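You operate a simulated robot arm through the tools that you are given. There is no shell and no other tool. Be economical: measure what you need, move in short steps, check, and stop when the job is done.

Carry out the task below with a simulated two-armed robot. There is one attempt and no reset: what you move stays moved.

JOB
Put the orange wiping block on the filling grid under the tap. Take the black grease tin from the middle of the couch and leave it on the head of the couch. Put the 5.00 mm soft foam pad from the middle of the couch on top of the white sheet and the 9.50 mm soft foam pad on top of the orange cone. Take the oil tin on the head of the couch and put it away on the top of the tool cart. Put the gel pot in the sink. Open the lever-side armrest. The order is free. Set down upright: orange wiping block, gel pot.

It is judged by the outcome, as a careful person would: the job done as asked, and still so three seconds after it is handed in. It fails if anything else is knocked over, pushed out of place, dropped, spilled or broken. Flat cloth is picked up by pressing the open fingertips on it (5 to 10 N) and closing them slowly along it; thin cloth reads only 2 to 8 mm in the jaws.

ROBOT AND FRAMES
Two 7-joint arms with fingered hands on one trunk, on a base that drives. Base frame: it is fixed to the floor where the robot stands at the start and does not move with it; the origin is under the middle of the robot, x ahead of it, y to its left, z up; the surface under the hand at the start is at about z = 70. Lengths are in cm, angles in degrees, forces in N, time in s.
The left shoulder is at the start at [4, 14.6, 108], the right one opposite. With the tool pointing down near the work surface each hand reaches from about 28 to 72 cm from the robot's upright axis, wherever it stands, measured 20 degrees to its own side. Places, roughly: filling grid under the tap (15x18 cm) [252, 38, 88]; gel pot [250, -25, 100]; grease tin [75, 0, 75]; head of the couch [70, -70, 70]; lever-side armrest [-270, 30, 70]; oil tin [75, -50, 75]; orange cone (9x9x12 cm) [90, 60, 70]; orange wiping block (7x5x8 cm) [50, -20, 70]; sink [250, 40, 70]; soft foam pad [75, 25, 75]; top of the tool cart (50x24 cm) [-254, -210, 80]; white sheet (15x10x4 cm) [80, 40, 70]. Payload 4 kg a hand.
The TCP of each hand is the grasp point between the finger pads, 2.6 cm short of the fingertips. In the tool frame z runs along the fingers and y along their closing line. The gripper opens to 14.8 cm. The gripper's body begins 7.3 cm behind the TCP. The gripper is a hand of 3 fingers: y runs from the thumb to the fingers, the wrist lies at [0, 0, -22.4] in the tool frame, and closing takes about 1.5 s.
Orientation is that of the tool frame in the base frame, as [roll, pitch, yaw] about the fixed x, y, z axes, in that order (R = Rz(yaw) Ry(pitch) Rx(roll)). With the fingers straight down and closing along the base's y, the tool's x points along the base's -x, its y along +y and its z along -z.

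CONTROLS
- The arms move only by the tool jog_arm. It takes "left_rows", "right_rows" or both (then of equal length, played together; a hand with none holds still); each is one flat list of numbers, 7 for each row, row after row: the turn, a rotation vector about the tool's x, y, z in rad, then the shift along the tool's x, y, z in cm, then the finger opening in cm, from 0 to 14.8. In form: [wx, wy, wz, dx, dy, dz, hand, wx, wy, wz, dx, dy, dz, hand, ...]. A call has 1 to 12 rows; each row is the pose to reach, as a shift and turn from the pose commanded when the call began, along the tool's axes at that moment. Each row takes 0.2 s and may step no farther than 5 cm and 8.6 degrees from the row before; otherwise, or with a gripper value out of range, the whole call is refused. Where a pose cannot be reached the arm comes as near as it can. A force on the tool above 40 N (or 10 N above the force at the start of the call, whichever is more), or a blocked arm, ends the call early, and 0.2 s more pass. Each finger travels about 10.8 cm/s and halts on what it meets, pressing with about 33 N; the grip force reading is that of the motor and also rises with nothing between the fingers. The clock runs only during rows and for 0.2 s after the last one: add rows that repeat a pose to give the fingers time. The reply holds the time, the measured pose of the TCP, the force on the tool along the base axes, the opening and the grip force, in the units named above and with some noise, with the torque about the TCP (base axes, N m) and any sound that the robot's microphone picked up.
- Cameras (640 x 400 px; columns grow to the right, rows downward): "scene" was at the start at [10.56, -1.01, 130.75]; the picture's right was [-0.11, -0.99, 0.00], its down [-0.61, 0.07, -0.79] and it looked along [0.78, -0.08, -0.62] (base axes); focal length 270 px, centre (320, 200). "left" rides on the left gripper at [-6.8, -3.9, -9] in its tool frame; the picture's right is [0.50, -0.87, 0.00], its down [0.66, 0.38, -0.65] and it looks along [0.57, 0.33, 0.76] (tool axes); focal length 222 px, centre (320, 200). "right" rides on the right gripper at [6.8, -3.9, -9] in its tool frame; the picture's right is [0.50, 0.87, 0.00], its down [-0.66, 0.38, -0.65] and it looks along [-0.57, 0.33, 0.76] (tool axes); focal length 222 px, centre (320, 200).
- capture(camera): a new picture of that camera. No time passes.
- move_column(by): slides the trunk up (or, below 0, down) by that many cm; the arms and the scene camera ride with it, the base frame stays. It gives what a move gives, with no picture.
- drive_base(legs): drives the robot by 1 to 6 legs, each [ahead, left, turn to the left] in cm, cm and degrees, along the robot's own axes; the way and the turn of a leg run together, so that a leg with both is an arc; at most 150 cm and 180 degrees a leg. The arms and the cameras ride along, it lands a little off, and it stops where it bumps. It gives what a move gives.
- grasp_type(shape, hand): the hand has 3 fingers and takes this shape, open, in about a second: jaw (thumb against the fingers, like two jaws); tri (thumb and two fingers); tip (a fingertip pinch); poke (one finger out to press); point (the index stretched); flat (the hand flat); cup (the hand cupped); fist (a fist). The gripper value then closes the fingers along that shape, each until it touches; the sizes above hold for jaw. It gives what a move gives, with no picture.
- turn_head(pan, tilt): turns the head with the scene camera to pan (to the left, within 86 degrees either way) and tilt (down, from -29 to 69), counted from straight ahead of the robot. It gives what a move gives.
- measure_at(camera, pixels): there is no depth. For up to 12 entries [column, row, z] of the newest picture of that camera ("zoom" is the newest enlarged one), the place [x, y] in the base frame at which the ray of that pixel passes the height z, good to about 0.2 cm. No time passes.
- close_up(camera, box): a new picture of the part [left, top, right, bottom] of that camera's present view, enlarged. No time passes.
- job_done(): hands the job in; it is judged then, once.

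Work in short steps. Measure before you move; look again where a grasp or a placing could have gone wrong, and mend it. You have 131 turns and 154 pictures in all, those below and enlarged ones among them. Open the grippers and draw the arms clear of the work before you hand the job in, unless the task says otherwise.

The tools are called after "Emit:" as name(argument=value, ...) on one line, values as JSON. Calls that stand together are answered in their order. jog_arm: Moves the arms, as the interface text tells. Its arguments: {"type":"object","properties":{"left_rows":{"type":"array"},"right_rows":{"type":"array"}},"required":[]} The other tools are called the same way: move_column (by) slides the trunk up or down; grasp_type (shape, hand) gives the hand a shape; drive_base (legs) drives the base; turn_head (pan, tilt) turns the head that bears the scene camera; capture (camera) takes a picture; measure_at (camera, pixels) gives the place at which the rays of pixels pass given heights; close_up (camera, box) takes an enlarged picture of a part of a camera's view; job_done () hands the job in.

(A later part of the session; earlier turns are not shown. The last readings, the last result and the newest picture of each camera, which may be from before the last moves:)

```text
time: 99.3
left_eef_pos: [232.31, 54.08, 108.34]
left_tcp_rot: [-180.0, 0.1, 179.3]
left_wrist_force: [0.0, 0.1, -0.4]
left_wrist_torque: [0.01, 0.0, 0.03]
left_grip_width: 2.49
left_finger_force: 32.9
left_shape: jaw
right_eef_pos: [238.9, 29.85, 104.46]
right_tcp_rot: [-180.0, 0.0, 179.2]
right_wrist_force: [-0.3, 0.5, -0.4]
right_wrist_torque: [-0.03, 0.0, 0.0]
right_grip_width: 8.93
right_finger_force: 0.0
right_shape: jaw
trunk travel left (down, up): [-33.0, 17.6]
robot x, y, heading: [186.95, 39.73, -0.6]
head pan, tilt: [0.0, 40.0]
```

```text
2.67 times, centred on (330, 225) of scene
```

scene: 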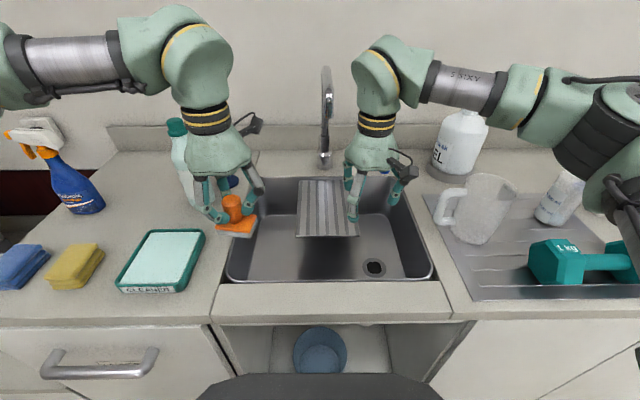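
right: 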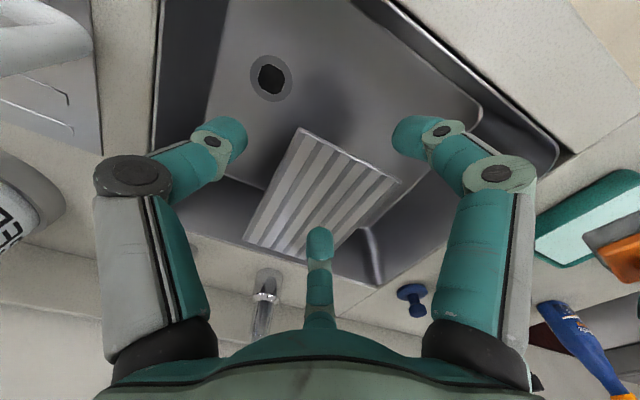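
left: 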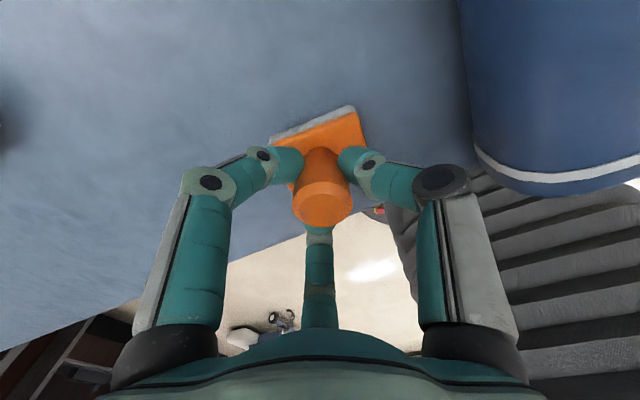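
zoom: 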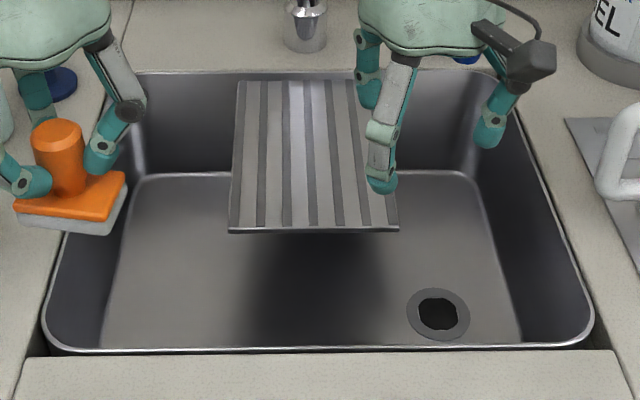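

The grid's top is near z=88.5, spanning x 243–265, y 29–45. I pull the right hand back and up, then shift the base so the left hand faces the grid.

Emit:
jog_arm(right_rows=[0, 0, 0, 4, 0, -2, 9, 0, 0, 0, 8, 0, -4, 9, 0, 0, 0, 12, -1, -6, 9, 0, 0, 0, 15, -3, -6, 9, 0, 0, 0, 15, -5, -6, 9])

Emit:
drive_base(legs=[[5, -12, 0.7]])

Emit:
capture(camera="scene")

Emit:
capture(camera="left")

```text
time: 100.5
left_eef_pos: [232.45, 54.25, 108.46]
left_tcp_rot: [180.0, 0.1, 179.3]
left_wrist_force: [1.1, 0.5, -0.4]
left_wrist_torque: [-0.01, -0.02, -0.02]
left_grip_width: 2.51
left_finger_force: 33.3
left_shape: jaw
right_eef_pos: [223.68, 24.87, 110.42]
right_tcp_rot: [180.0, 0.0, 179.4]
right_wrist_force: [-0.4, -0.6, 0.3]
right_wrist_torque: [0.03, 0.0, -0.02]
right_grip_width: 8.94
right_finger_force: 0.1
right_shape: jaw
trunk travel left (down, up): [-33.0, 17.6]
robot x, y, heading: [187.34, 39.99, -0.9]
head pan, tilt: [0.0, 40.0]
```

```text
time: 101.7
left_eef_pos: [237.0, 42.8, 108.41]
left_tcp_rot: [-179.9, 0.1, 179.9]
left_wrist_force: [1.2, -0.6, -0.6]
left_wrist_torque: [0.01, 0.03, 0.02]
left_grip_width: 2.48
left_finger_force: 32.6
left_shape: jaw
right_eef_pos: [228.76, 13.48, 110.5]
right_tcp_rot: [-179.9, 0.0, 179.8]
right_wrist_force: [0.0, 0.4, 0.3]
right_wrist_torque: [0.02, 0.0, -0.01]
right_grip_width: 8.95
right_finger_force: 0.0
right_shape: jaw
trunk travel left (down, up): [-33.0, 17.6]
robot x, y, heading: [191.63, 28.01, -0.2]
head pan, tilt: [0.0, 40.0]
```

```text
93 pictures are left
```

scene: 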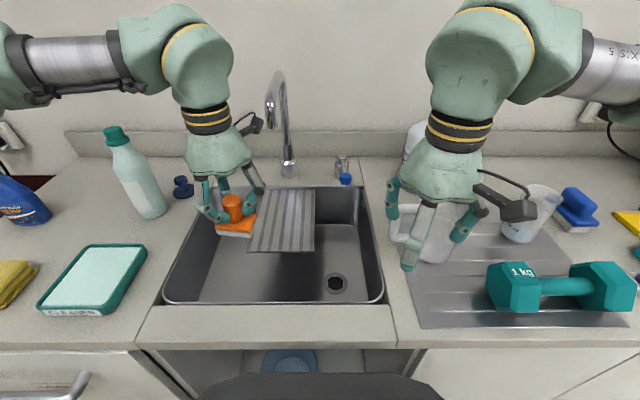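

```text
92 pictures are left
```

left: 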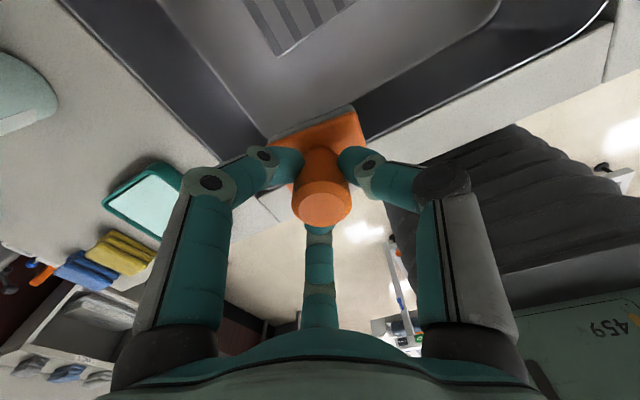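

The tap's spout rises at (270–290,80–170), behind the spot I choose. I move the block over (249.5,37.5) and down to just above the grid.

Emit:
jog_arm(left_rows=[0, 0, 0, -4, -1.7, 0, 2, 0, 0, 0, -8, -3.5, 0, 2, 0, 0, 0, -12.5, -5.3, 0, 2, 0, 0, 0, -12.5, -5.3, 4, 2, 0, 0, 0, -12.5, -5.3, 8, 2, 0, 0, 0, -12.5, -5.3, 10.5, 2, 0, 0, 0, -12.5, -5.3, 10.5, 2])

Emit:
close_up(camera="scene", box=[160, 60, 400, 320])

Emit:
capture(camera="left")

```text
time: 102.5
left_eef_pos: [247.04, 37.46, 108.55]
left_tcp_rot: [-179.9, -1.1, 179.6]
left_wrist_force: [-9.5, -3.0, 1.6]
left_wrist_torque: [0.23, -0.9, -0.24]
left_grip_width: 2.51
left_finger_force: 32.6
left_shape: jaw
right_eef_pos: [228.7, 13.29, 110.42]
right_tcp_rot: [180.0, 0.0, 179.8]
right_wrist_force: [0.2, 0.3, -0.3]
right_wrist_torque: [-0.01, -0.02, 0.03]
right_grip_width: 8.97
right_finger_force: 0.1
right_shape: jaw
trunk travel left (down, up): [-33.0, 17.6]
robot x, y, heading: [191.53, 27.85, -0.3]
head pan, tilt: [0.0, 40.0]
stopped in row 3 (left hand): the force on the tool passed its limit at 53 N (the readings are from after the stop); the commanded pose is now the measured one
```

```text
1.54 times, centred on (280, 190) of scene
```

zoom: 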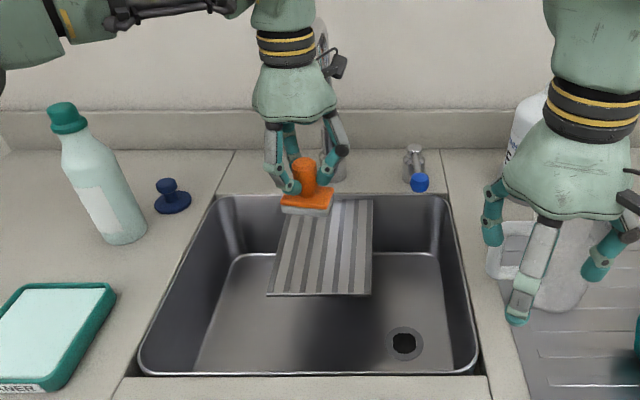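

```text
90 pictures are left
```

left: 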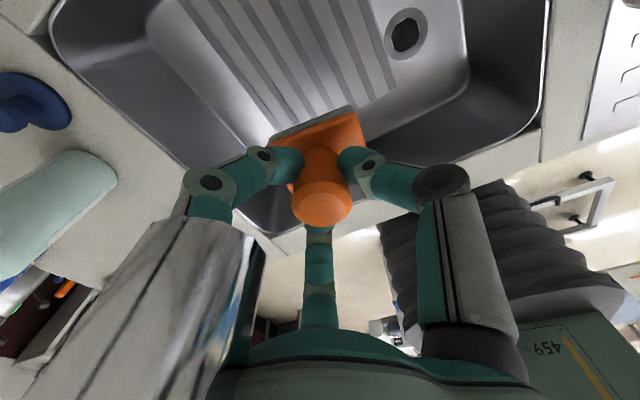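

The hand touched the tap's spout. I back off toward me, descend in front of the spout, and will come forward underneath it.

Emit:
jog_arm(left_rows=[0, 0, 0, 2, -0.5, 0, 2, 0, 0, 0, 5, -1, 0, 2, 0, 0, 0, 7.5, -1, 0, 2, 0, 0, 0, 7.5, -1, 0, 2])

Emit:
capture(camera="scene")

Emit:
capture(camera="left")

```text
time: 103.5
left_eef_pos: [239.79, 36.78, 108.63]
left_tcp_rot: [-179.9, -1.0, 179.7]
left_wrist_force: [-0.4, 1.0, -0.1]
left_wrist_torque: [-0.04, 0.0, -0.02]
left_grip_width: 2.51
left_finger_force: 32.9
left_shape: jaw
right_eef_pos: [228.83, 13.47, 110.56]
right_tcp_rot: [-179.9, 0.1, 179.9]
right_wrist_force: [-0.1, -0.5, 0.3]
right_wrist_torque: [-0.03, 0.03, 0.0]
right_grip_width: 8.94
right_finger_force: 0.1
right_shape: jaw
trunk travel left (down, up): [-33.0, 17.6]
robot x, y, heading: [191.76, 28.09, -0.1]
head pan, tilt: [0.0, 40.0]
```

```text
89 pictures are left
```

scene: 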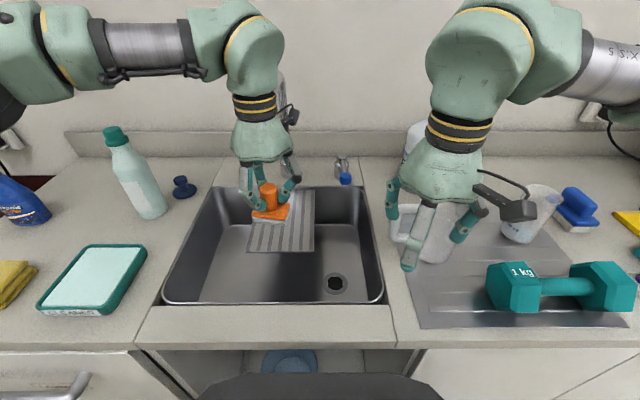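

```text
88 pictures are left
```

left: 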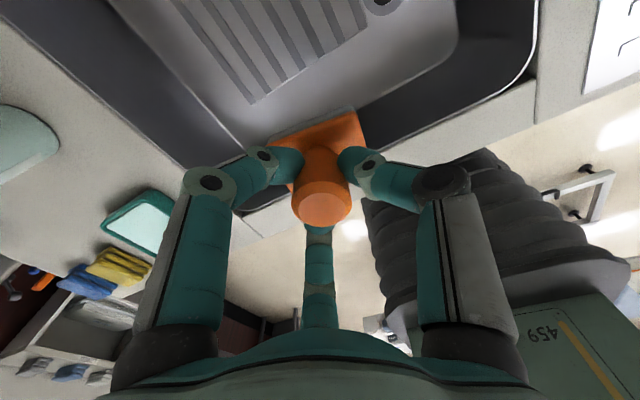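

No visible damage. I descend to z≈97 at x=240 and correct the 1° tilt.

Emit:
jog_arm(left_rows=[0, -0.017, 0, 0, 0, 4, 2, 0, -0.017, 0, 0, 0, 8, 2, 0, -0.017, 0, 0, 0, 11.6, 2, 0, -0.017, 0, 0, 0, 11.6, 2])

Emit:
capture(camera="scene")

```text
time: 104.5
left_eef_pos: [239.72, 36.65, 97.01]
left_tcp_rot: [-179.9, -0.1, 179.6]
left_wrist_force: [-0.2, -0.1, -1.2]
left_wrist_torque: [-0.02, -0.01, -0.01]
left_grip_width: 2.5
left_finger_force: 32.9
left_shape: jaw
right_eef_pos: [228.68, 13.42, 110.46]
right_tcp_rot: [180.0, 0.0, 179.8]
right_wrist_force: [-0.4, -0.2, -0.1]
right_wrist_torque: [0.0, 0.0, 0.0]
right_grip_width: 8.91
right_finger_force: 0.0
right_shape: jaw
trunk travel left (down, up): [-33.0, 17.6]
robot x, y, heading: [191.57, 28.4, -0.1]
head pan, tilt: [0.0, 40.0]
```

```text
87 pictures are left
```

scene: 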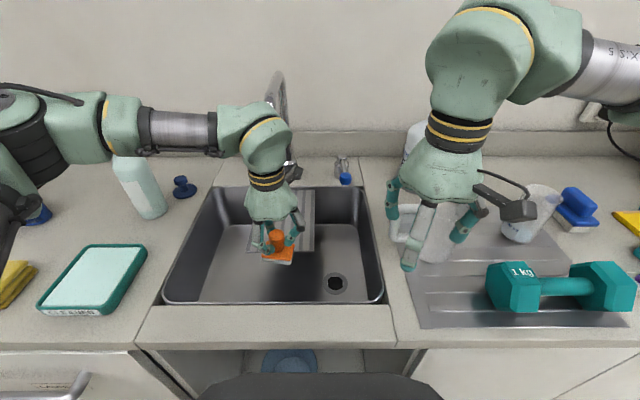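

The forearm passes before the cleaner bottle at (140,180); I measure that bottle to make sure of clearance before coming forward.

Emit:
measure_at(camera="scene", pixels=[[153, 217, 90], [140, 185, 100], [248, 252, 88.5], [278, 262, 90.5], [315, 252, 88.5]])

Emit:
jog_arm(left_rows=[0, 0, 0, -1.5, 0.3, 0, 2, 0, 0, 0, -3, 0.6, 0, 2, 0, 0, 0, -4.5, 0.9, 0, 2, 0, 0, 0, -6, 0.9, 0, 2, 0, 0, 0, -7, 0.9, 0, 2, 0, 0, 0, -7, 0.9, 0, 2])

Emit:
capture(camera="scene")

Emit:
capture(camera="left")

```text
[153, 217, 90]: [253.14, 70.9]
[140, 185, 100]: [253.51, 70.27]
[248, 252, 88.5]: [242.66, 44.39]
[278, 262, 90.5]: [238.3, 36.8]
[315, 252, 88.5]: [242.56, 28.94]
```

```text
time: 105.9
left_eef_pos: [246.65, 37.6, 97.06]
left_tcp_rot: [-180.0, -0.1, 179.6]
left_wrist_force: [-0.1, 0.2, -0.2]
left_wrist_torque: [0.0, 0.0, 0.0]
left_grip_width: 2.49
left_finger_force: 32.8
left_shape: jaw
right_eef_pos: [228.65, 13.47, 110.49]
right_tcp_rot: [180.0, -0.1, 179.7]
right_wrist_force: [0.2, -0.1, -0.4]
right_wrist_torque: [-0.01, 0.01, 0.02]
right_grip_width: 8.94
right_finger_force: 0.0
right_shape: jaw
trunk travel left (down, up): [-33.0, 17.6]
robot x, y, heading: [191.39, 28.08, 0.0]
head pan, tilt: [0.0, 40.0]
```

```text
86 pictures are left
```

scene: 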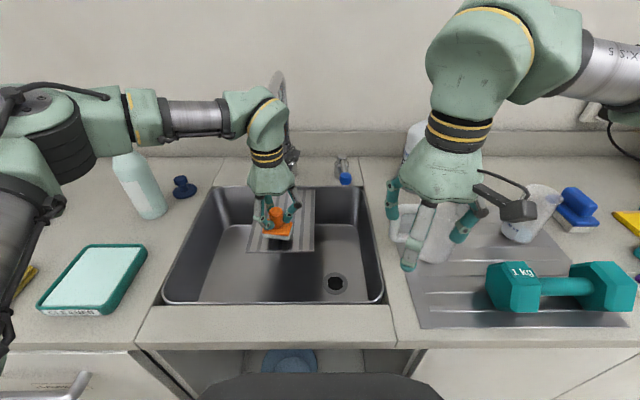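

```text
85 pictures are left
```

left: 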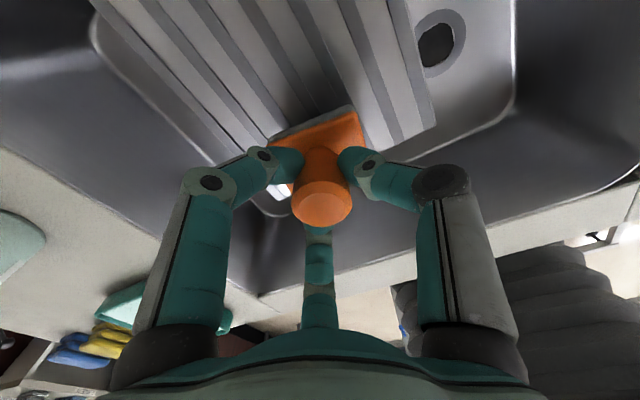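

The block is over the grid, clear below the spout. I go 1 cm further and lower to contact.

Emit:
jog_arm(left_rows=[0, 0, 0, -0.6, 0, 0, 2, 0, 0, 0, -1.2, 0, 0.4, 2, 0, 0, 0, -1.2, 0, 0.9, 2, 0, 0, 0, -1.2, 0, 1.3, 2, 0, 0, 0, -1.2, 0, 1.6, 2, 0, 0, 0, -1.2, 0, 1.8, 2, 0, 0, 0, -1.2, 0, 2.0, 2])

Emit:
close_up(camera="scene", box=[220, 160, 360, 270])

```text
time: 107.5
left_eef_pos: [247.16, 37.9, 95.71]
left_tcp_rot: [-179.8, 0.9, 179.8]
left_wrist_force: [-0.2, 0.1, -1.4]
left_wrist_torque: [-0.01, 0.02, -0.01]
left_grip_width: 2.49
left_finger_force: 33.2
left_shape: jaw
right_eef_pos: [227.86, 13.67, 110.89]
right_tcp_rot: [-179.8, 0.5, 179.8]
right_wrist_force: [-0.1, -0.3, -0.2]
right_wrist_torque: [0.01, -0.01, -0.01]
right_grip_width: 8.96
right_finger_force: 0.1
right_shape: jaw
trunk travel left (down, up): [-33.0, 17.6]
robot x, y, heading: [191.95, 27.93, -0.5]
head pan, tilt: [0.0, 40.0]
```

```text
3.64 times, centred on (290, 215) of scene
```

zoom: 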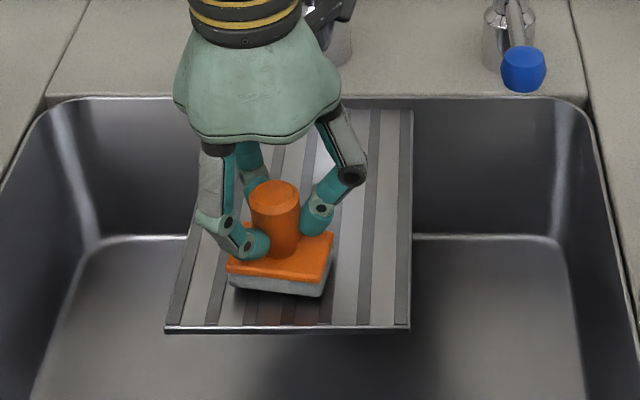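

The whole robot leaned slightly back: the wrist is pressing on the spout. I back off 1.2 cm and continue down there.

Emit:
jog_arm(left_rows=[0, 0, 0, 0.6, 0, -0.3, 2, 0, 0, 0, 1.2, 0, -0.3, 2, 0, 0, 0, 1.4, 0, -0.3, 2, 0, 0, 0, 1.4, 0, -0.3, 2])

```text
time: 108.5
left_eef_pos: [246.39, 37.46, 95.06]
left_tcp_rot: [-180.0, -0.2, 179.5]
left_wrist_force: [1.3, 1.9, 7.8]
left_wrist_torque: [0.01, 0.01, 0.0]
left_grip_width: 2.53
left_finger_force: 32.6
left_shape: jaw
right_eef_pos: [228.76, 13.45, 110.51]
right_tcp_rot: [180.0, 0.0, 179.8]
right_wrist_force: [-0.4, 0.5, 0.4]
right_wrist_torque: [0.03, 0.0, 0.03]
right_grip_width: 8.94
right_finger_force: 0.1
right_shape: jaw
trunk travel left (down, up): [-33.0, 17.6]
robot x, y, heading: [191.68, 27.76, -0.3]
head pan, tilt: [0.0, 40.0]
```

Right hand is back in place and the block touches the grid with 7.8 N. I look before releasing.

Emit:
close_up(camera="scene", box=[220, 160, 360, 270])

Emit:
capture(camera="left")

```text
3.64 times, centred on (290, 215) of scene
```

zoom: 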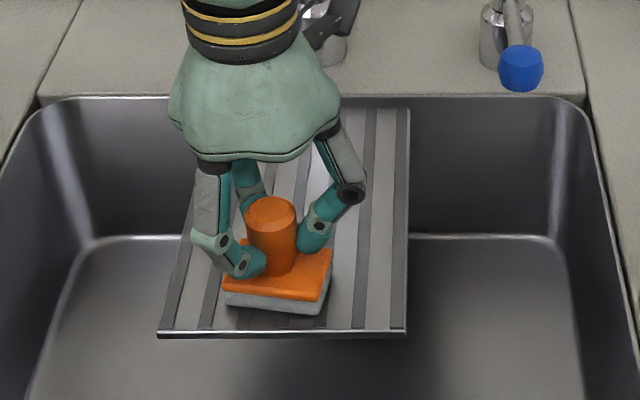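

```text
82 pictures are left
```

left: 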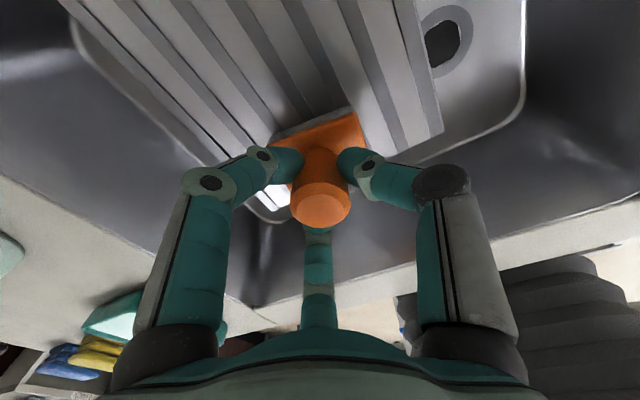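

The block stands fully on the grid. I open, rise 5.5 cm, then draw back from under the spout.

Emit:
jog_arm(left_rows=[0, 0, 0, 0, 0, 0, 3.5, 0, 0, 0, 0, 0, 0, 5, 0, 0, 0, 0, 0, 0, 6.5, 0, 0, 0, 0, 0, 0, 6.5, 0, 0, 0, 0.5, 0, -3, 6.5, 0, 0, 0, 0.5, 0, -5.5, 6.5, 0, 0, 0, 4, 0, -6, 6.5, 0, 0, 0, 8, 0, -8, 6.5, 0, 0, 0, 12, 0, -11, 6.5, 0, 0, 0, 15, 2, -14, 6.5])

Emit:
capture(camera="scene")

```text
time: 110.7
left_eef_pos: [231.19, 39.91, 109.34]
left_tcp_rot: [-179.9, 0.0, 179.7]
left_wrist_force: [-0.4, 1.1, -0.3]
left_wrist_torque: [0.0, -0.04, -0.01]
left_grip_width: 6.49
left_finger_force: 0.0
left_shape: jaw
right_eef_pos: [228.62, 13.45, 110.51]
right_tcp_rot: [-179.9, 0.0, 179.8]
right_wrist_force: [0.3, 0.2, 0.8]
right_wrist_torque: [-0.03, -0.04, 0.06]
right_grip_width: 8.96
right_finger_force: 0.0
right_shape: jaw
trunk travel left (down, up): [-33.0, 17.6]
robot x, y, heading: [191.48, 27.72, -0.1]
head pan, tilt: [0.0, 40.0]
```

```text
81 pictures are left
```

scene: 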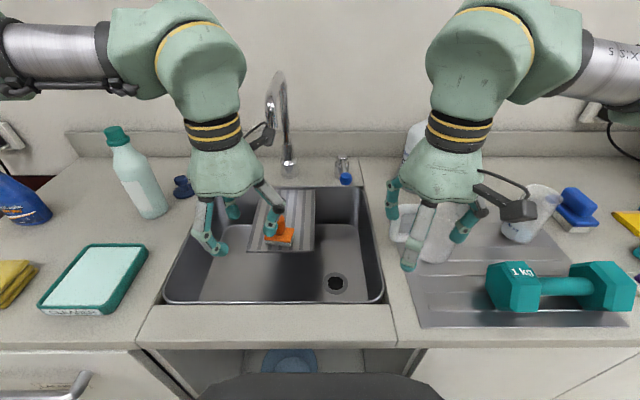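

The block stands on the grid. Next is the gel pot: I back off 20 cm, drive right 45 cm, and look.

Emit:
drive_base(legs=[[-20, 0, 0], [0, -42, 0]])

Emit:
turn_head(pan=-5, tilt=28)

Emit:
capture(camera="scene")

Emit:
close_up(camera="scene", box=[200, 120, 480, 260])

```text
time: 114.5
left_eef_pos: [211.37, -0.78, 109.26]
left_tcp_rot: [-179.8, -0.1, 180.0]
left_wrist_force: [-0.9, -0.3, -0.1]
left_wrist_torque: [0.02, 0.01, 0.0]
left_grip_width: 6.47
left_finger_force: 0.2
left_shape: jaw
right_eef_pos: [208.71, -27.33, 110.49]
right_tcp_rot: [-180.0, -0.1, 180.0]
right_wrist_force: [0.6, 0.9, -0.4]
right_wrist_torque: [-0.03, 0.0, 0.01]
right_grip_width: 8.94
right_finger_force: 0.1
right_shape: jaw
trunk travel left (down, up): [-33.0, 17.6]
robot x, y, heading: [171.5, -13.28, -0.2]
head pan, tilt: [0.0, 40.0]
```

```text
time: 115.2
left_eef_pos: [211.35, -0.98, 109.35]
left_tcp_rot: [-180.0, -0.1, 179.8]
left_wrist_force: [0.3, 0.5, -0.4]
left_wrist_torque: [0.03, -0.02, -0.02]
left_grip_width: 6.46
left_finger_force: 0.0
left_shape: jaw
right_eef_pos: [208.77, -27.36, 110.38]
right_tcp_rot: [180.0, 0.0, -179.9]
right_wrist_force: [-0.3, -0.2, 0.0]
right_wrist_torque: [-0.01, -0.01, -0.01]
right_grip_width: 8.94
right_finger_force: 0.2
right_shape: jaw
trunk travel left (down, up): [-33.0, 17.6]
robot x, y, heading: [171.77, -13.08, 0.1]
head pan, tilt: [-5.0, 28.0]
```

```text
80 pictures are left
```

scene: 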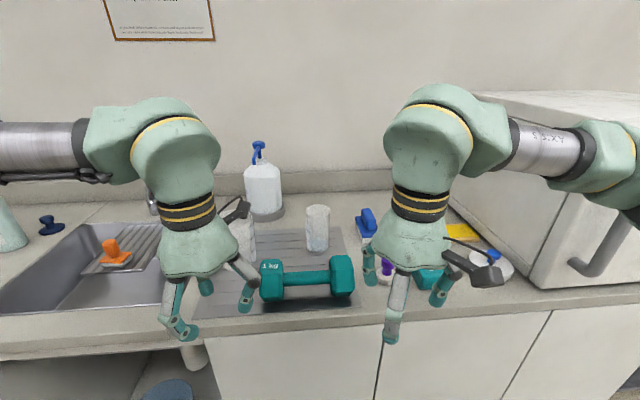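

```text
2.29 times, centred on (340, 190) of scene
```

zoom: 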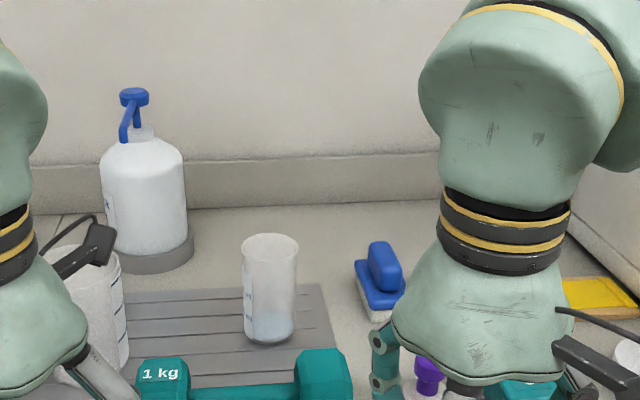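

The right hand hides some candidates. I move the right hand to the left-back and look again.

Emit:
jog_arm(right_rows=[0, 0, 0, 0, -4, -2, 9, 0, 0, 0, 0, -8, -4, 9, 0, 0, 0, 0, -12, -6, 9, 0, 0, 0, 0, -16, -8, 9, 0, 0, 0, 0, -20, -10, 9, 0, 0, 0, 0, -24, -10, 9])

Emit:
capture(camera="scene")

Emit:
close_up(camera="scene", box=[240, 150, 440, 310])

Emit:
close_up(camera="scene", box=[370, 190, 530, 310])

```text
time: 116.6
left_eef_pos: [211.2, -0.95, 109.43]
left_tcp_rot: [-180.0, -0.2, 179.8]
left_wrist_force: [0.3, -0.1, 0.5]
left_wrist_torque: [0.01, 0.03, -0.01]
left_grip_width: 6.48
left_finger_force: 0.1
left_shape: jaw
right_eef_pos: [208.79, -51.34, 120.53]
right_tcp_rot: [179.9, -0.1, 180.0]
right_wrist_force: [0.7, 0.3, 0.5]
right_wrist_torque: [0.01, 0.0, -0.02]
right_grip_width: 8.94
right_finger_force: 0.0
right_shape: jaw
trunk travel left (down, up): [-33.0, 17.6]
robot x, y, heading: [171.51, -12.74, -0.0]
head pan, tilt: [-5.0, 28.0]
```

```text
78 pictures are left
```

scene: 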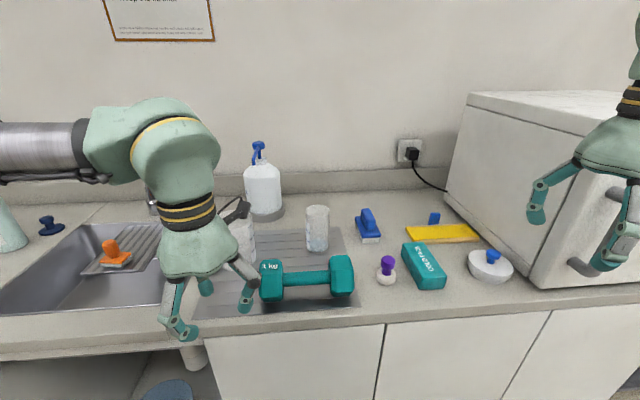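

```text
2.50 times, centred on (340, 230) of scene
```

zoom: 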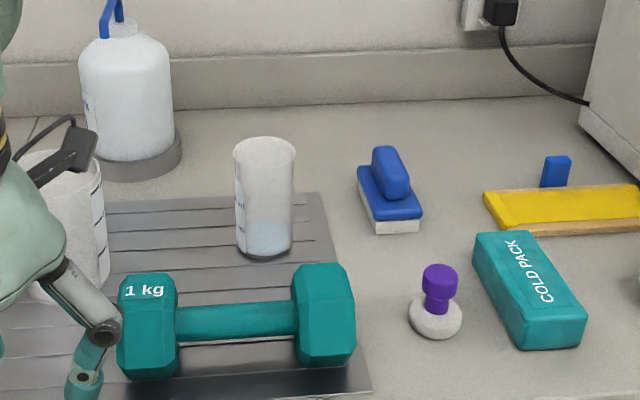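

```text
3.33 times, centred on (450, 250) of scene
```

zoom: 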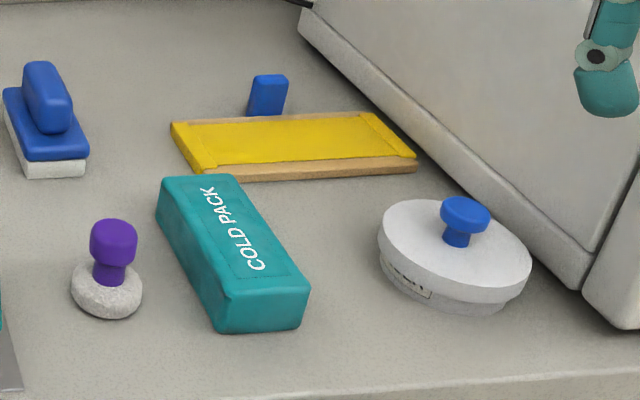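

I measure the candidates' places: beaker (317,248), purple stamp (386,280), cold pack, and white lidded dish (490,275).

Emit:
measure_at(camera="scene", pixels=[[317, 248, 90.5], [386, 280, 90], [425, 285, 90], [490, 275, 91], [368, 240, 90], [265, 212, 90], [240, 265, 90.5], [317, 210, 100]])

Emit:
close_up(camera="scene", box=[455, 235, 525, 295])

Emit:
close_up(camera="scene", box=[230, 130, 340, 260])

```text
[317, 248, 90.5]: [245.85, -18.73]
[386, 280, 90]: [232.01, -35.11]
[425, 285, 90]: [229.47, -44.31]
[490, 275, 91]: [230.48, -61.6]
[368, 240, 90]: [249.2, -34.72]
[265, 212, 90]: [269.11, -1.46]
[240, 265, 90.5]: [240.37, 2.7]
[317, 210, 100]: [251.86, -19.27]
```

```text
6.67 times, centred on (490, 265) of scene
```

zoom: 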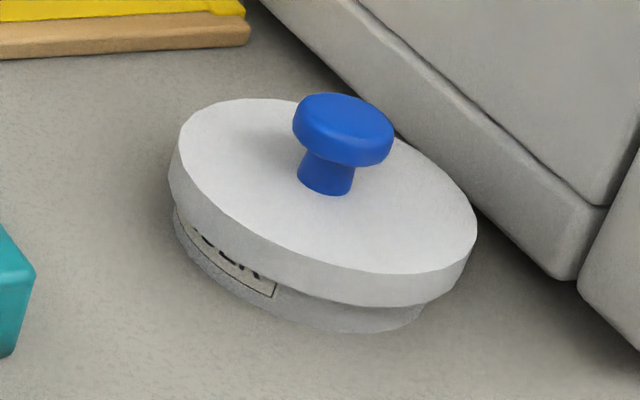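

```text
3.08 times, centred on (285, 195) of scene
```

zoom: 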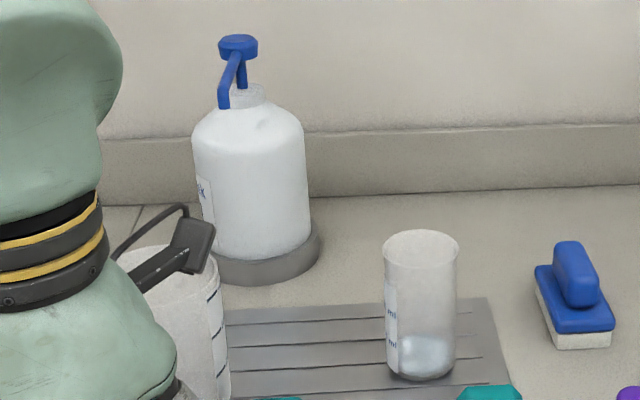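

The beaker with bluish gel at (246.5,-19) matches the gel pot's place (12.5 cm tall, 6.6 cm wide). I pull the right hand in, raise the left, and place the base so the left hand faces it.

Emit:
jog_arm(left_rows=[0, 0, 0, 0, 0, -1.5, 8, 0, 0, 0, 0, 0, -3, 10, 0, 0, 0, 0, 0, -4.5, 11, 0, 0, 0, 0, 0, -6, 11, 0, 0, 0, 0, 0, -6, 11], right_rows=[0, 0, 0, 0, 4, 0, 9, 0, 0, 0, 0, 8, 0, 9, 0, 0, 0, 0, 12, 0, 9, 0, 0, 0, 0, 16, 0, 9, 0, 0, 0, 0, 18, 0, 9])

Emit:
drive_base(legs=[[0, -21, 0], [18, 0, 0]])

Emit:
turn_head(pan=10, tilt=40)

Emit:
capture(camera="scene")

Emit:
capture(camera="left")

```text
time: 117.8
left_eef_pos: [211.17, -0.8, 115.32]
left_tcp_rot: [-179.9, -0.1, 179.6]
left_wrist_force: [0.7, 0.1, -0.5]
left_wrist_torque: [0.0, -0.06, 0.03]
left_grip_width: 10.98
left_finger_force: 0.1
left_shape: jaw
right_eef_pos: [208.73, -33.45, 120.56]
right_tcp_rot: [-180.0, 0.0, -179.9]
right_wrist_force: [0.7, -0.7, 0.1]
right_wrist_torque: [-0.01, -0.01, 0.0]
right_grip_width: 8.96
right_finger_force: 0.2
right_shape: jaw
trunk travel left (down, up): [-33.0, 17.6]
robot x, y, heading: [171.54, -13.15, 0.0]
head pan, tilt: [-5.0, 28.0]
```

```text
time: 120.6
left_eef_pos: [229.17, -22.41, 115.35]
left_tcp_rot: [-180.0, -0.1, 179.8]
left_wrist_force: [-0.5, -0.5, -0.1]
left_wrist_torque: [-0.01, -0.01, 0.0]
left_grip_width: 10.96
left_finger_force: 0.0
left_shape: jaw
right_eef_pos: [226.71, -54.94, 120.63]
right_tcp_rot: [-180.0, -0.1, 179.9]
right_wrist_force: [0.6, 0.1, 0.4]
right_wrist_torque: [-0.01, 0.01, -0.03]
right_grip_width: 8.96
right_finger_force: 0.0
right_shape: jaw
trunk travel left (down, up): [-33.0, 17.6]
robot x, y, heading: [189.92, -34.34, -0.2]
head pan, tilt: [-5.0, 28.0]
```

```text
time: 121.3
left_eef_pos: [229.34, -22.4, 115.18]
left_tcp_rot: [-180.0, 0.0, 179.7]
left_wrist_force: [0.7, -0.7, 0.0]
left_wrist_torque: [0.04, -0.01, -0.03]
left_grip_width: 10.98
left_finger_force: 0.1
left_shape: jaw
right_eef_pos: [226.95, -55.04, 120.53]
right_tcp_rot: [-180.0, -0.1, 179.9]
right_wrist_force: [-0.4, 0.2, -1.8]
right_wrist_torque: [-0.01, 0.0, 0.0]
right_grip_width: 8.94
right_finger_force: 0.2
right_shape: jaw
trunk travel left (down, up): [-33.0, 17.6]
robot x, y, heading: [189.93, -34.2, -0.6]
head pan, tilt: [10.0, 40.0]
```

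```text
73 pictures are left
```

scene: 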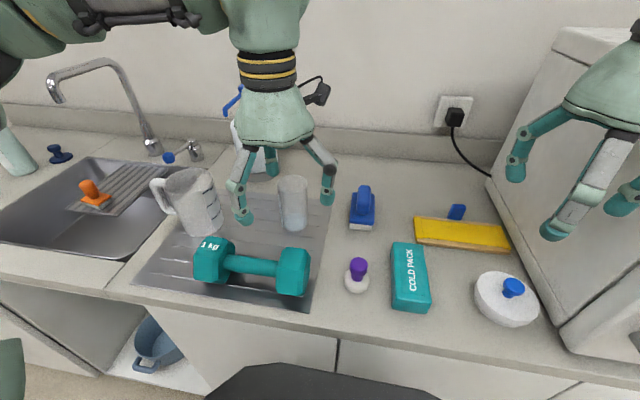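

```text
72 pictures are left
```

left: 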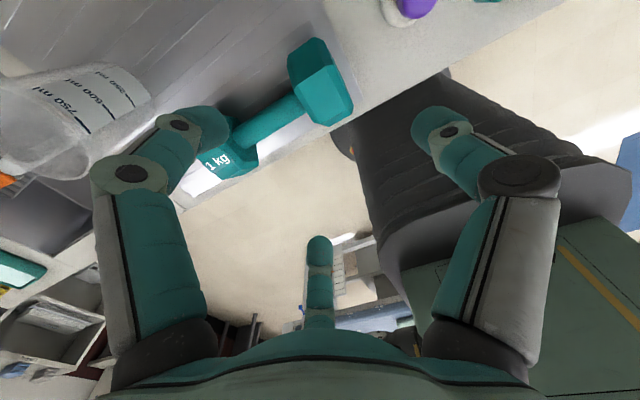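

I measure the beaker's rim and base again from here.

Emit:
close_up(camera="scene", box=[230, 150, 350, 310])

Emit:
measure_at(camera="scene", pixels=[[292, 182, 103], [277, 183, 103], [308, 182, 103], [294, 226, 90.5], [305, 255, 98], [305, 295, 90]])

```text
2.50 times, centred on (290, 230) of scene
```

zoom: 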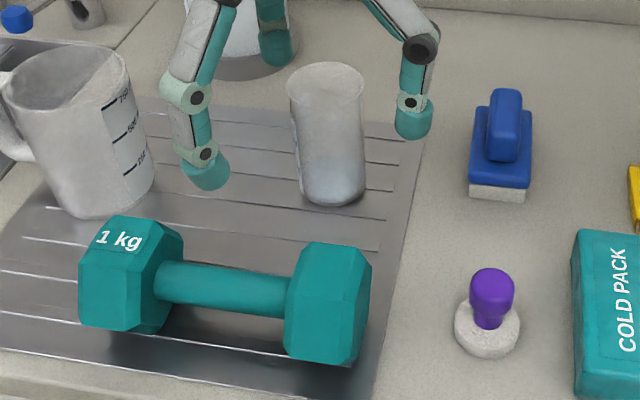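

```text
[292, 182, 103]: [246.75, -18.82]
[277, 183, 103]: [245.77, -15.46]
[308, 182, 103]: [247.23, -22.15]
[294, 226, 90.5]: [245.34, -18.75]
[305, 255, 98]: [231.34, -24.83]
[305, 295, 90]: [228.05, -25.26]
```

The beaker's axis is (246.3,-18.8). I bring the left hand over it at an opening of 11, then look.

Emit:
jog_arm(left_rows=[0, 0, 0, -4.2, 0.9, 0, 11, 0, 0, 0, -8.4, 1.8, 0, 11, 0, 0, 0, -12.6, 2.7, 0, 11, 0, 0, 0, -17, 3.6, 0, 11, 0, 0, 0, -17, 3.6, 4, 11, 0, 0, 0, -17, 3.6, 6, 11, 0, 0, 0, -17, 3.6, 6, 11])

Emit:
capture(camera="left")

Emit:
close_up(camera="scene", box=[200, 100, 380, 310])

```text
time: 122.9
left_eef_pos: [246.32, -19.02, 109.24]
left_tcp_rot: [-179.9, 0.0, 179.7]
left_wrist_force: [0.5, -0.5, 0.1]
left_wrist_torque: [0.0, 0.03, 0.04]
left_grip_width: 10.98
left_finger_force: 0.1
left_shape: jaw
right_eef_pos: [226.72, -54.98, 120.56]
right_tcp_rot: [-180.0, 0.0, 179.9]
right_wrist_force: [0.1, -0.6, -0.5]
right_wrist_torque: [-0.01, -0.01, 0.02]
right_grip_width: 8.93
right_finger_force: 0.1
right_shape: jaw
trunk travel left (down, up): [-33.0, 17.6]
robot x, y, heading: [189.53, -34.34, -0.2]
head pan, tilt: [10.0, 40.0]
```

```text
70 pictures are left
```

left: 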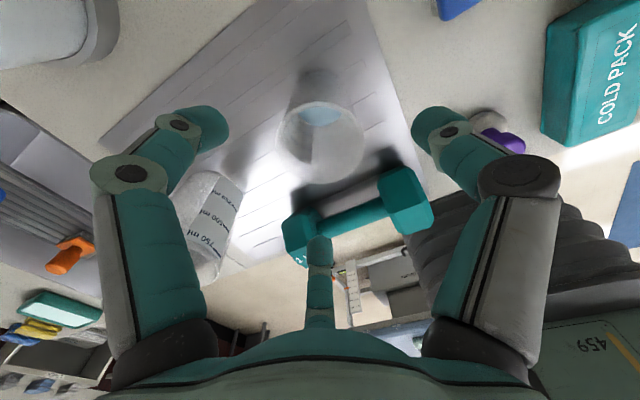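

```text
1.90 times, centred on (290, 205) of scene
```

zoom: 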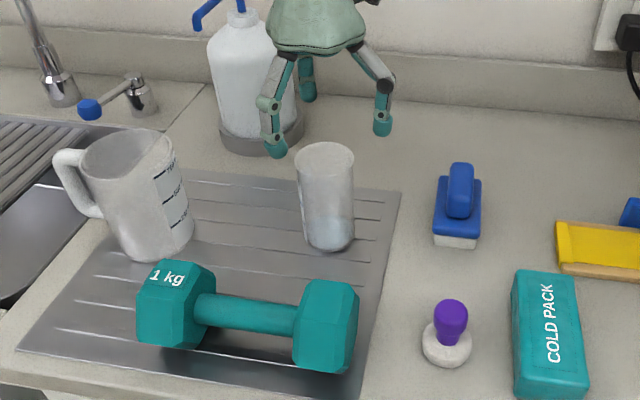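

The rim is centred under the hand, and the fingers clear the dumbbell. I descend to z≈99.5 and close gently.

Emit:
jog_arm(left_rows=[0, 0, 0, 0, 0.1, 3, 10, 0, 0, 0, 0, 0.1, 6, 10, 0, 0, 0, 0, 0.1, 8.5, 10, 0, 0, 0, 0, 0.1, 9.7, 10, 0, 0, 0, 0, 0.1, 9.7, 9, 0, 0, 0, 0, 0.1, 9.7, 8, 0, 0, 0, 0, 0.1, 9.7, 7, 0, 0, 0, 0, 0.1, 9.7, 6, 0, 0, 0, 0, 0.1, 9.7, 5.5, 0, 0, 0, 0, 0.1, 9.7, 5.5, 0, 0, 0, 0, 0.1, 9.7, 5.5])

Emit:
capture(camera="left")

Emit:
close_up(camera="scene", box=[200, 100, 380, 310])

```text
time: 125.3
left_eef_pos: [246.18, -18.88, 99.63]
left_tcp_rot: [-179.9, -0.1, 179.7]
left_wrist_force: [-0.7, 0.5, 0.6]
left_wrist_torque: [-0.03, 0.01, -0.04]
left_grip_width: 5.56
left_finger_force: 32.6
left_shape: jaw
right_eef_pos: [226.71, -55.0, 120.62]
right_tcp_rot: [-180.0, -0.1, 180.0]
right_wrist_force: [0.0, -0.4, 0.0]
right_wrist_torque: [0.02, 0.0, -0.01]
right_grip_width: 8.98
right_finger_force: 0.0
right_shape: jaw
trunk travel left (down, up): [-33.0, 17.6]
robot x, y, heading: [189.74, -34.58, -0.0]
head pan, tilt: [10.0, 40.0]
```

```text
68 pictures are left
```

left: 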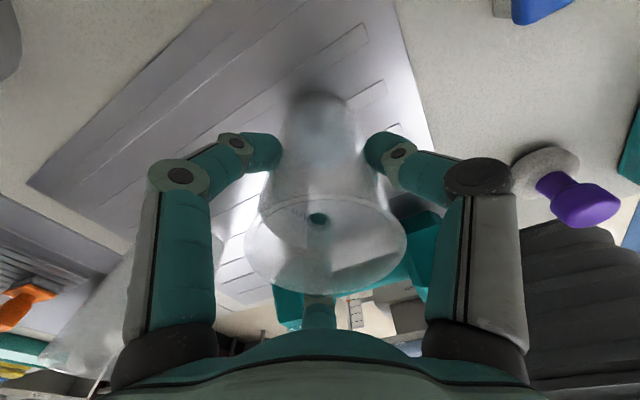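

```text
1.90 times, centred on (290, 205) of scene
```

zoom: 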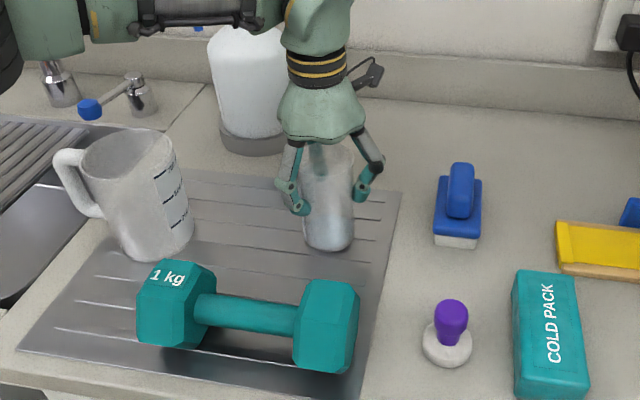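

Width 5.56 with 32.6 N. I command a tighter value to be sure of the hold, then lift 2 cm and check.

Emit:
jog_arm(left_rows=[0, 0, 0, 0, 0, 0, 4.5, 0, 0, 0, 0, 0, 0, 4.5, 0, 0, 0, 0, 0, -1, 4.5, 0, 0, 0, 0, 0, -2, 4.5, 0, 0, 0, 0, 0, -2, 4.5])

Emit:
close_up(camera="scene", box=[200, 100, 380, 310])

```text
time: 126.5
left_eef_pos: [246.27, -18.88, 101.53]
left_tcp_rot: [-179.9, -0.1, 179.7]
left_wrist_force: [-0.8, -0.2, -0.6]
left_wrist_torque: [0.0, 0.01, -0.03]
left_grip_width: 5.52
left_finger_force: 32.9
left_shape: jaw
right_eef_pos: [226.84, -54.95, 120.56]
right_tcp_rot: [180.0, -0.1, 179.9]
right_wrist_force: [0.1, 0.5, -0.1]
right_wrist_torque: [-0.01, 0.01, 0.04]
right_grip_width: 8.95
right_finger_force: 0.1
right_shape: jaw
trunk travel left (down, up): [-33.0, 17.6]
robot x, y, heading: [189.56, -34.22, -0.4]
head pan, tilt: [10.0, 40.0]
```

```text
1.90 times, centred on (290, 205) of scene
```

zoom: 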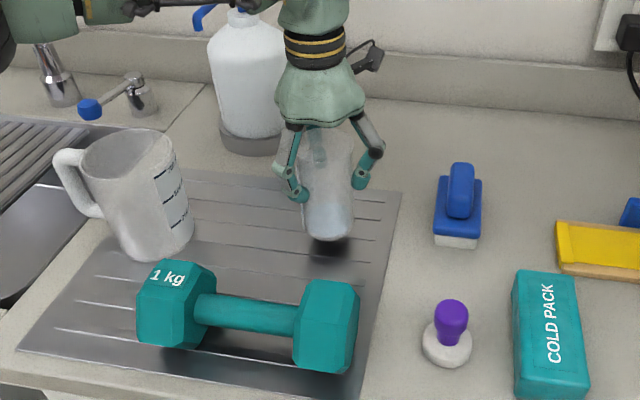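

Held and lifted. I raise it to z≈118, draw it back, then drive back and left to the sink.

Emit:
jog_arm(left_rows=[0, 0, 0, 0, 0, -3, 4.5, 0, 0, 0, 0, 0, -6.5, 4.5, 0, 0, 0, 0, 0, -10, 4.5, 0, 0, 0, 0, 0, -13.5, 4.5, 0, 0, 0, 0, 0, -16.5, 4.5, 0, 0, 0, 3.5, 0, -16.5, 4.5, 0, 0, 0, 7, 0, -16.5, 4.5, 0, 0, 0, 10.5, 0, -16.5, 4.5, 0, 0, 0, 12, 0, -16.5, 4.5])

Emit:
drive_base(legs=[[-18, 0, 0.3], [0, 70, 0]])

Emit:
turn_head(pan=8, tilt=40)

Emit:
capture(camera="scene")

```text
time: 128.5
left_eef_pos: [234.3, -18.81, 117.97]
left_tcp_rot: [-179.9, -0.1, 179.7]
left_wrist_force: [-0.4, 0.2, -0.8]
left_wrist_torque: [0.0, 0.0, 0.0]
left_grip_width: 5.52
left_finger_force: 32.9
left_shape: jaw
right_eef_pos: [226.73, -55.0, 120.73]
right_tcp_rot: [-180.0, 0.1, 179.9]
right_wrist_force: [0.5, 0.7, 0.4]
right_wrist_torque: [-0.01, -0.01, -0.01]
right_grip_width: 8.96
right_finger_force: 0.1
right_shape: jaw
trunk travel left (down, up): [-33.0, 17.6]
robot x, y, heading: [189.81, -34.24, -0.2]
head pan, tilt: [10.0, 40.0]
```

```text
time: 133.5
left_eef_pos: [216.36, 52.36, 118.06]
left_tcp_rot: [180.0, -0.1, 179.8]
left_wrist_force: [-0.1, -0.6, 0.2]
left_wrist_torque: [0.03, -0.02, 0.02]
left_grip_width: 5.5
left_finger_force: 33.0
left_shape: jaw
right_eef_pos: [208.77, 16.13, 120.58]
right_tcp_rot: [180.0, 0.0, -180.0]
right_wrist_force: [0.5, 0.7, -0.6]
right_wrist_torque: [-0.03, -0.01, 0.01]
right_grip_width: 8.94
right_finger_force: 0.2
right_shape: jaw
trunk travel left (down, up): [-33.0, 17.6]
robot x, y, heading: [171.91, 36.65, -0.1]
head pan, tilt: [10.0, 40.0]
```

```text
time: 134.1
left_eef_pos: [216.45, 52.38, 118.01]
left_tcp_rot: [-179.9, -0.1, 179.8]
left_wrist_force: [0.6, -0.3, 0.0]
left_wrist_torque: [0.02, 0.0, 0.03]
left_grip_width: 5.52
left_finger_force: 32.9
left_shape: jaw
right_eef_pos: [208.93, 16.3, 120.52]
right_tcp_rot: [180.0, 0.0, -179.9]
right_wrist_force: [-0.3, -0.7, -0.1]
right_wrist_torque: [-0.01, 0.02, -0.01]
right_grip_width: 8.94
right_finger_force: 0.0
right_shape: jaw
trunk travel left (down, up): [-33.0, 17.6]
robot x, y, heading: [171.69, 36.83, -0.2]
head pan, tilt: [8.0, 40.0]
```

```text
65 pictures are left
```

scene: 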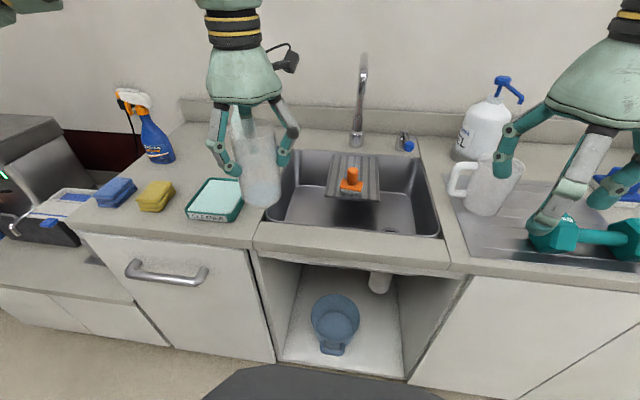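

I drive 17 cm ahead and look into the sink.

Emit:
drive_base(legs=[[17, 0, 0.2]])

Emit:
turn_head(pan=0, tilt=52)

Emit:
capture(camera="scene")

Emit:
capture(camera="left")

```text
time: 135.6
left_eef_pos: [232.91, 52.65, 118.08]
left_tcp_rot: [-179.9, 0.0, 180.0]
left_wrist_force: [0.1, -0.6, -0.7]
left_wrist_torque: [-0.03, -0.06, -0.02]
left_grip_width: 5.54
left_finger_force: 33.0
left_shape: jaw
right_eef_pos: [225.42, 16.34, 120.7]
right_tcp_rot: [180.0, 0.1, -179.7]
right_wrist_force: [0.3, -0.8, -0.1]
right_wrist_torque: [0.0, -0.02, -0.02]
right_grip_width: 8.95
right_finger_force: 0.0
right_shape: jaw
trunk travel left (down, up): [-33.0, 17.6]
robot x, y, heading: [188.43, 36.57, 0.4]
head pan, tilt: [8.0, 40.0]
```

```text
time: 136.3
left_eef_pos: [233.12, 52.56, 118.0]
left_tcp_rot: [-179.9, -0.1, 180.0]
left_wrist_force: [0.1, 0.7, -0.8]
left_wrist_torque: [-0.03, -0.03, 0.01]
left_grip_width: 5.53
left_finger_force: 33.2
left_shape: jaw
right_eef_pos: [225.84, 16.37, 120.48]
right_tcp_rot: [180.0, -0.1, -179.6]
right_wrist_force: [0.1, -0.2, 0.9]
right_wrist_torque: [0.02, 0.02, -0.02]
right_grip_width: 8.94
right_finger_force: 0.1
right_shape: jaw
trunk travel left (down, up): [-33.0, 17.6]
robot x, y, heading: [188.55, 36.73, 0.3]
head pan, tilt: [0.0, 52.0]
```

```text
64 pictures are left
```

scene: 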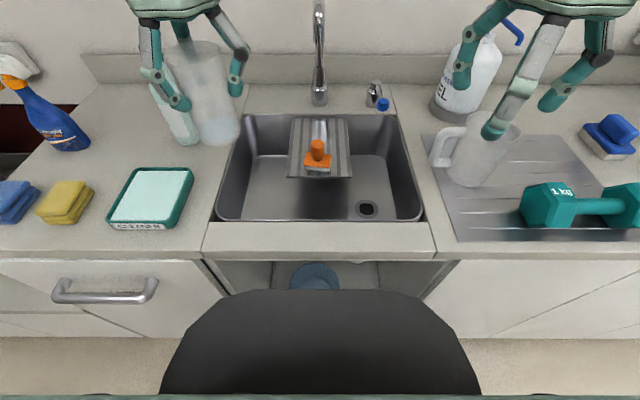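

```text
63 pictures are left
```

left: 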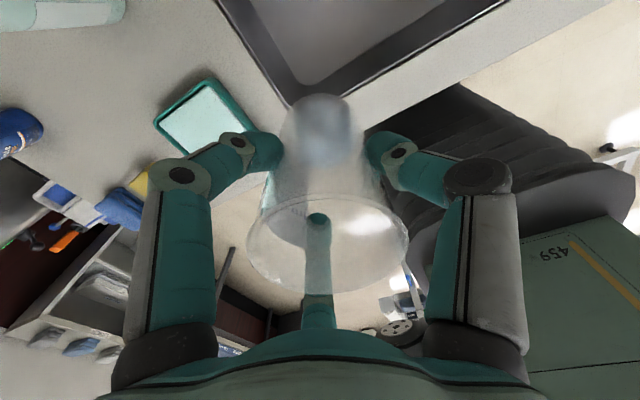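

I measure the sink's rim, grid and floor limits.

Emit:
close_up(camera="scene", box=[200, 100, 440, 240])

Emit:
measure_at(camera="scene", pixels=[[216, 218, 90], [420, 220, 90], [248, 116, 90], [398, 115, 90], [289, 177, 88.5], [352, 178, 88.5], [240, 210, 73], [259, 158, 73], [367, 208, 73], [400, 210, 73]])

```text
2.67 times, centred on (320, 170) of scene
```

zoom: 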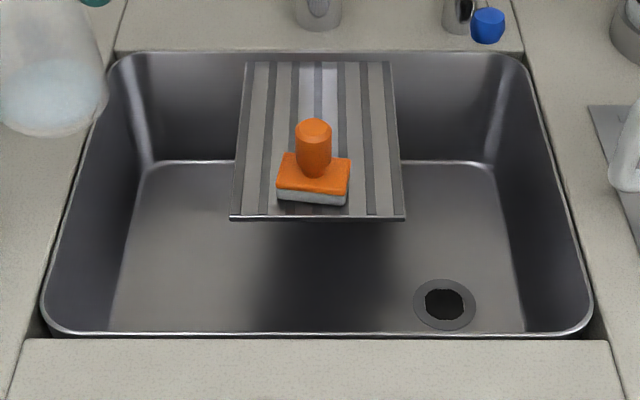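

```text
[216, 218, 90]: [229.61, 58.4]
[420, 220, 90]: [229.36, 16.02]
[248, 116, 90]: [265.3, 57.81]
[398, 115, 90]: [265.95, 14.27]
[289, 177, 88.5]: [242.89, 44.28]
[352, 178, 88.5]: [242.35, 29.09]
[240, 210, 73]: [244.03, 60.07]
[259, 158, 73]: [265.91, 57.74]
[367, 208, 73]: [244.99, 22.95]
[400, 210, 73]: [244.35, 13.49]
```

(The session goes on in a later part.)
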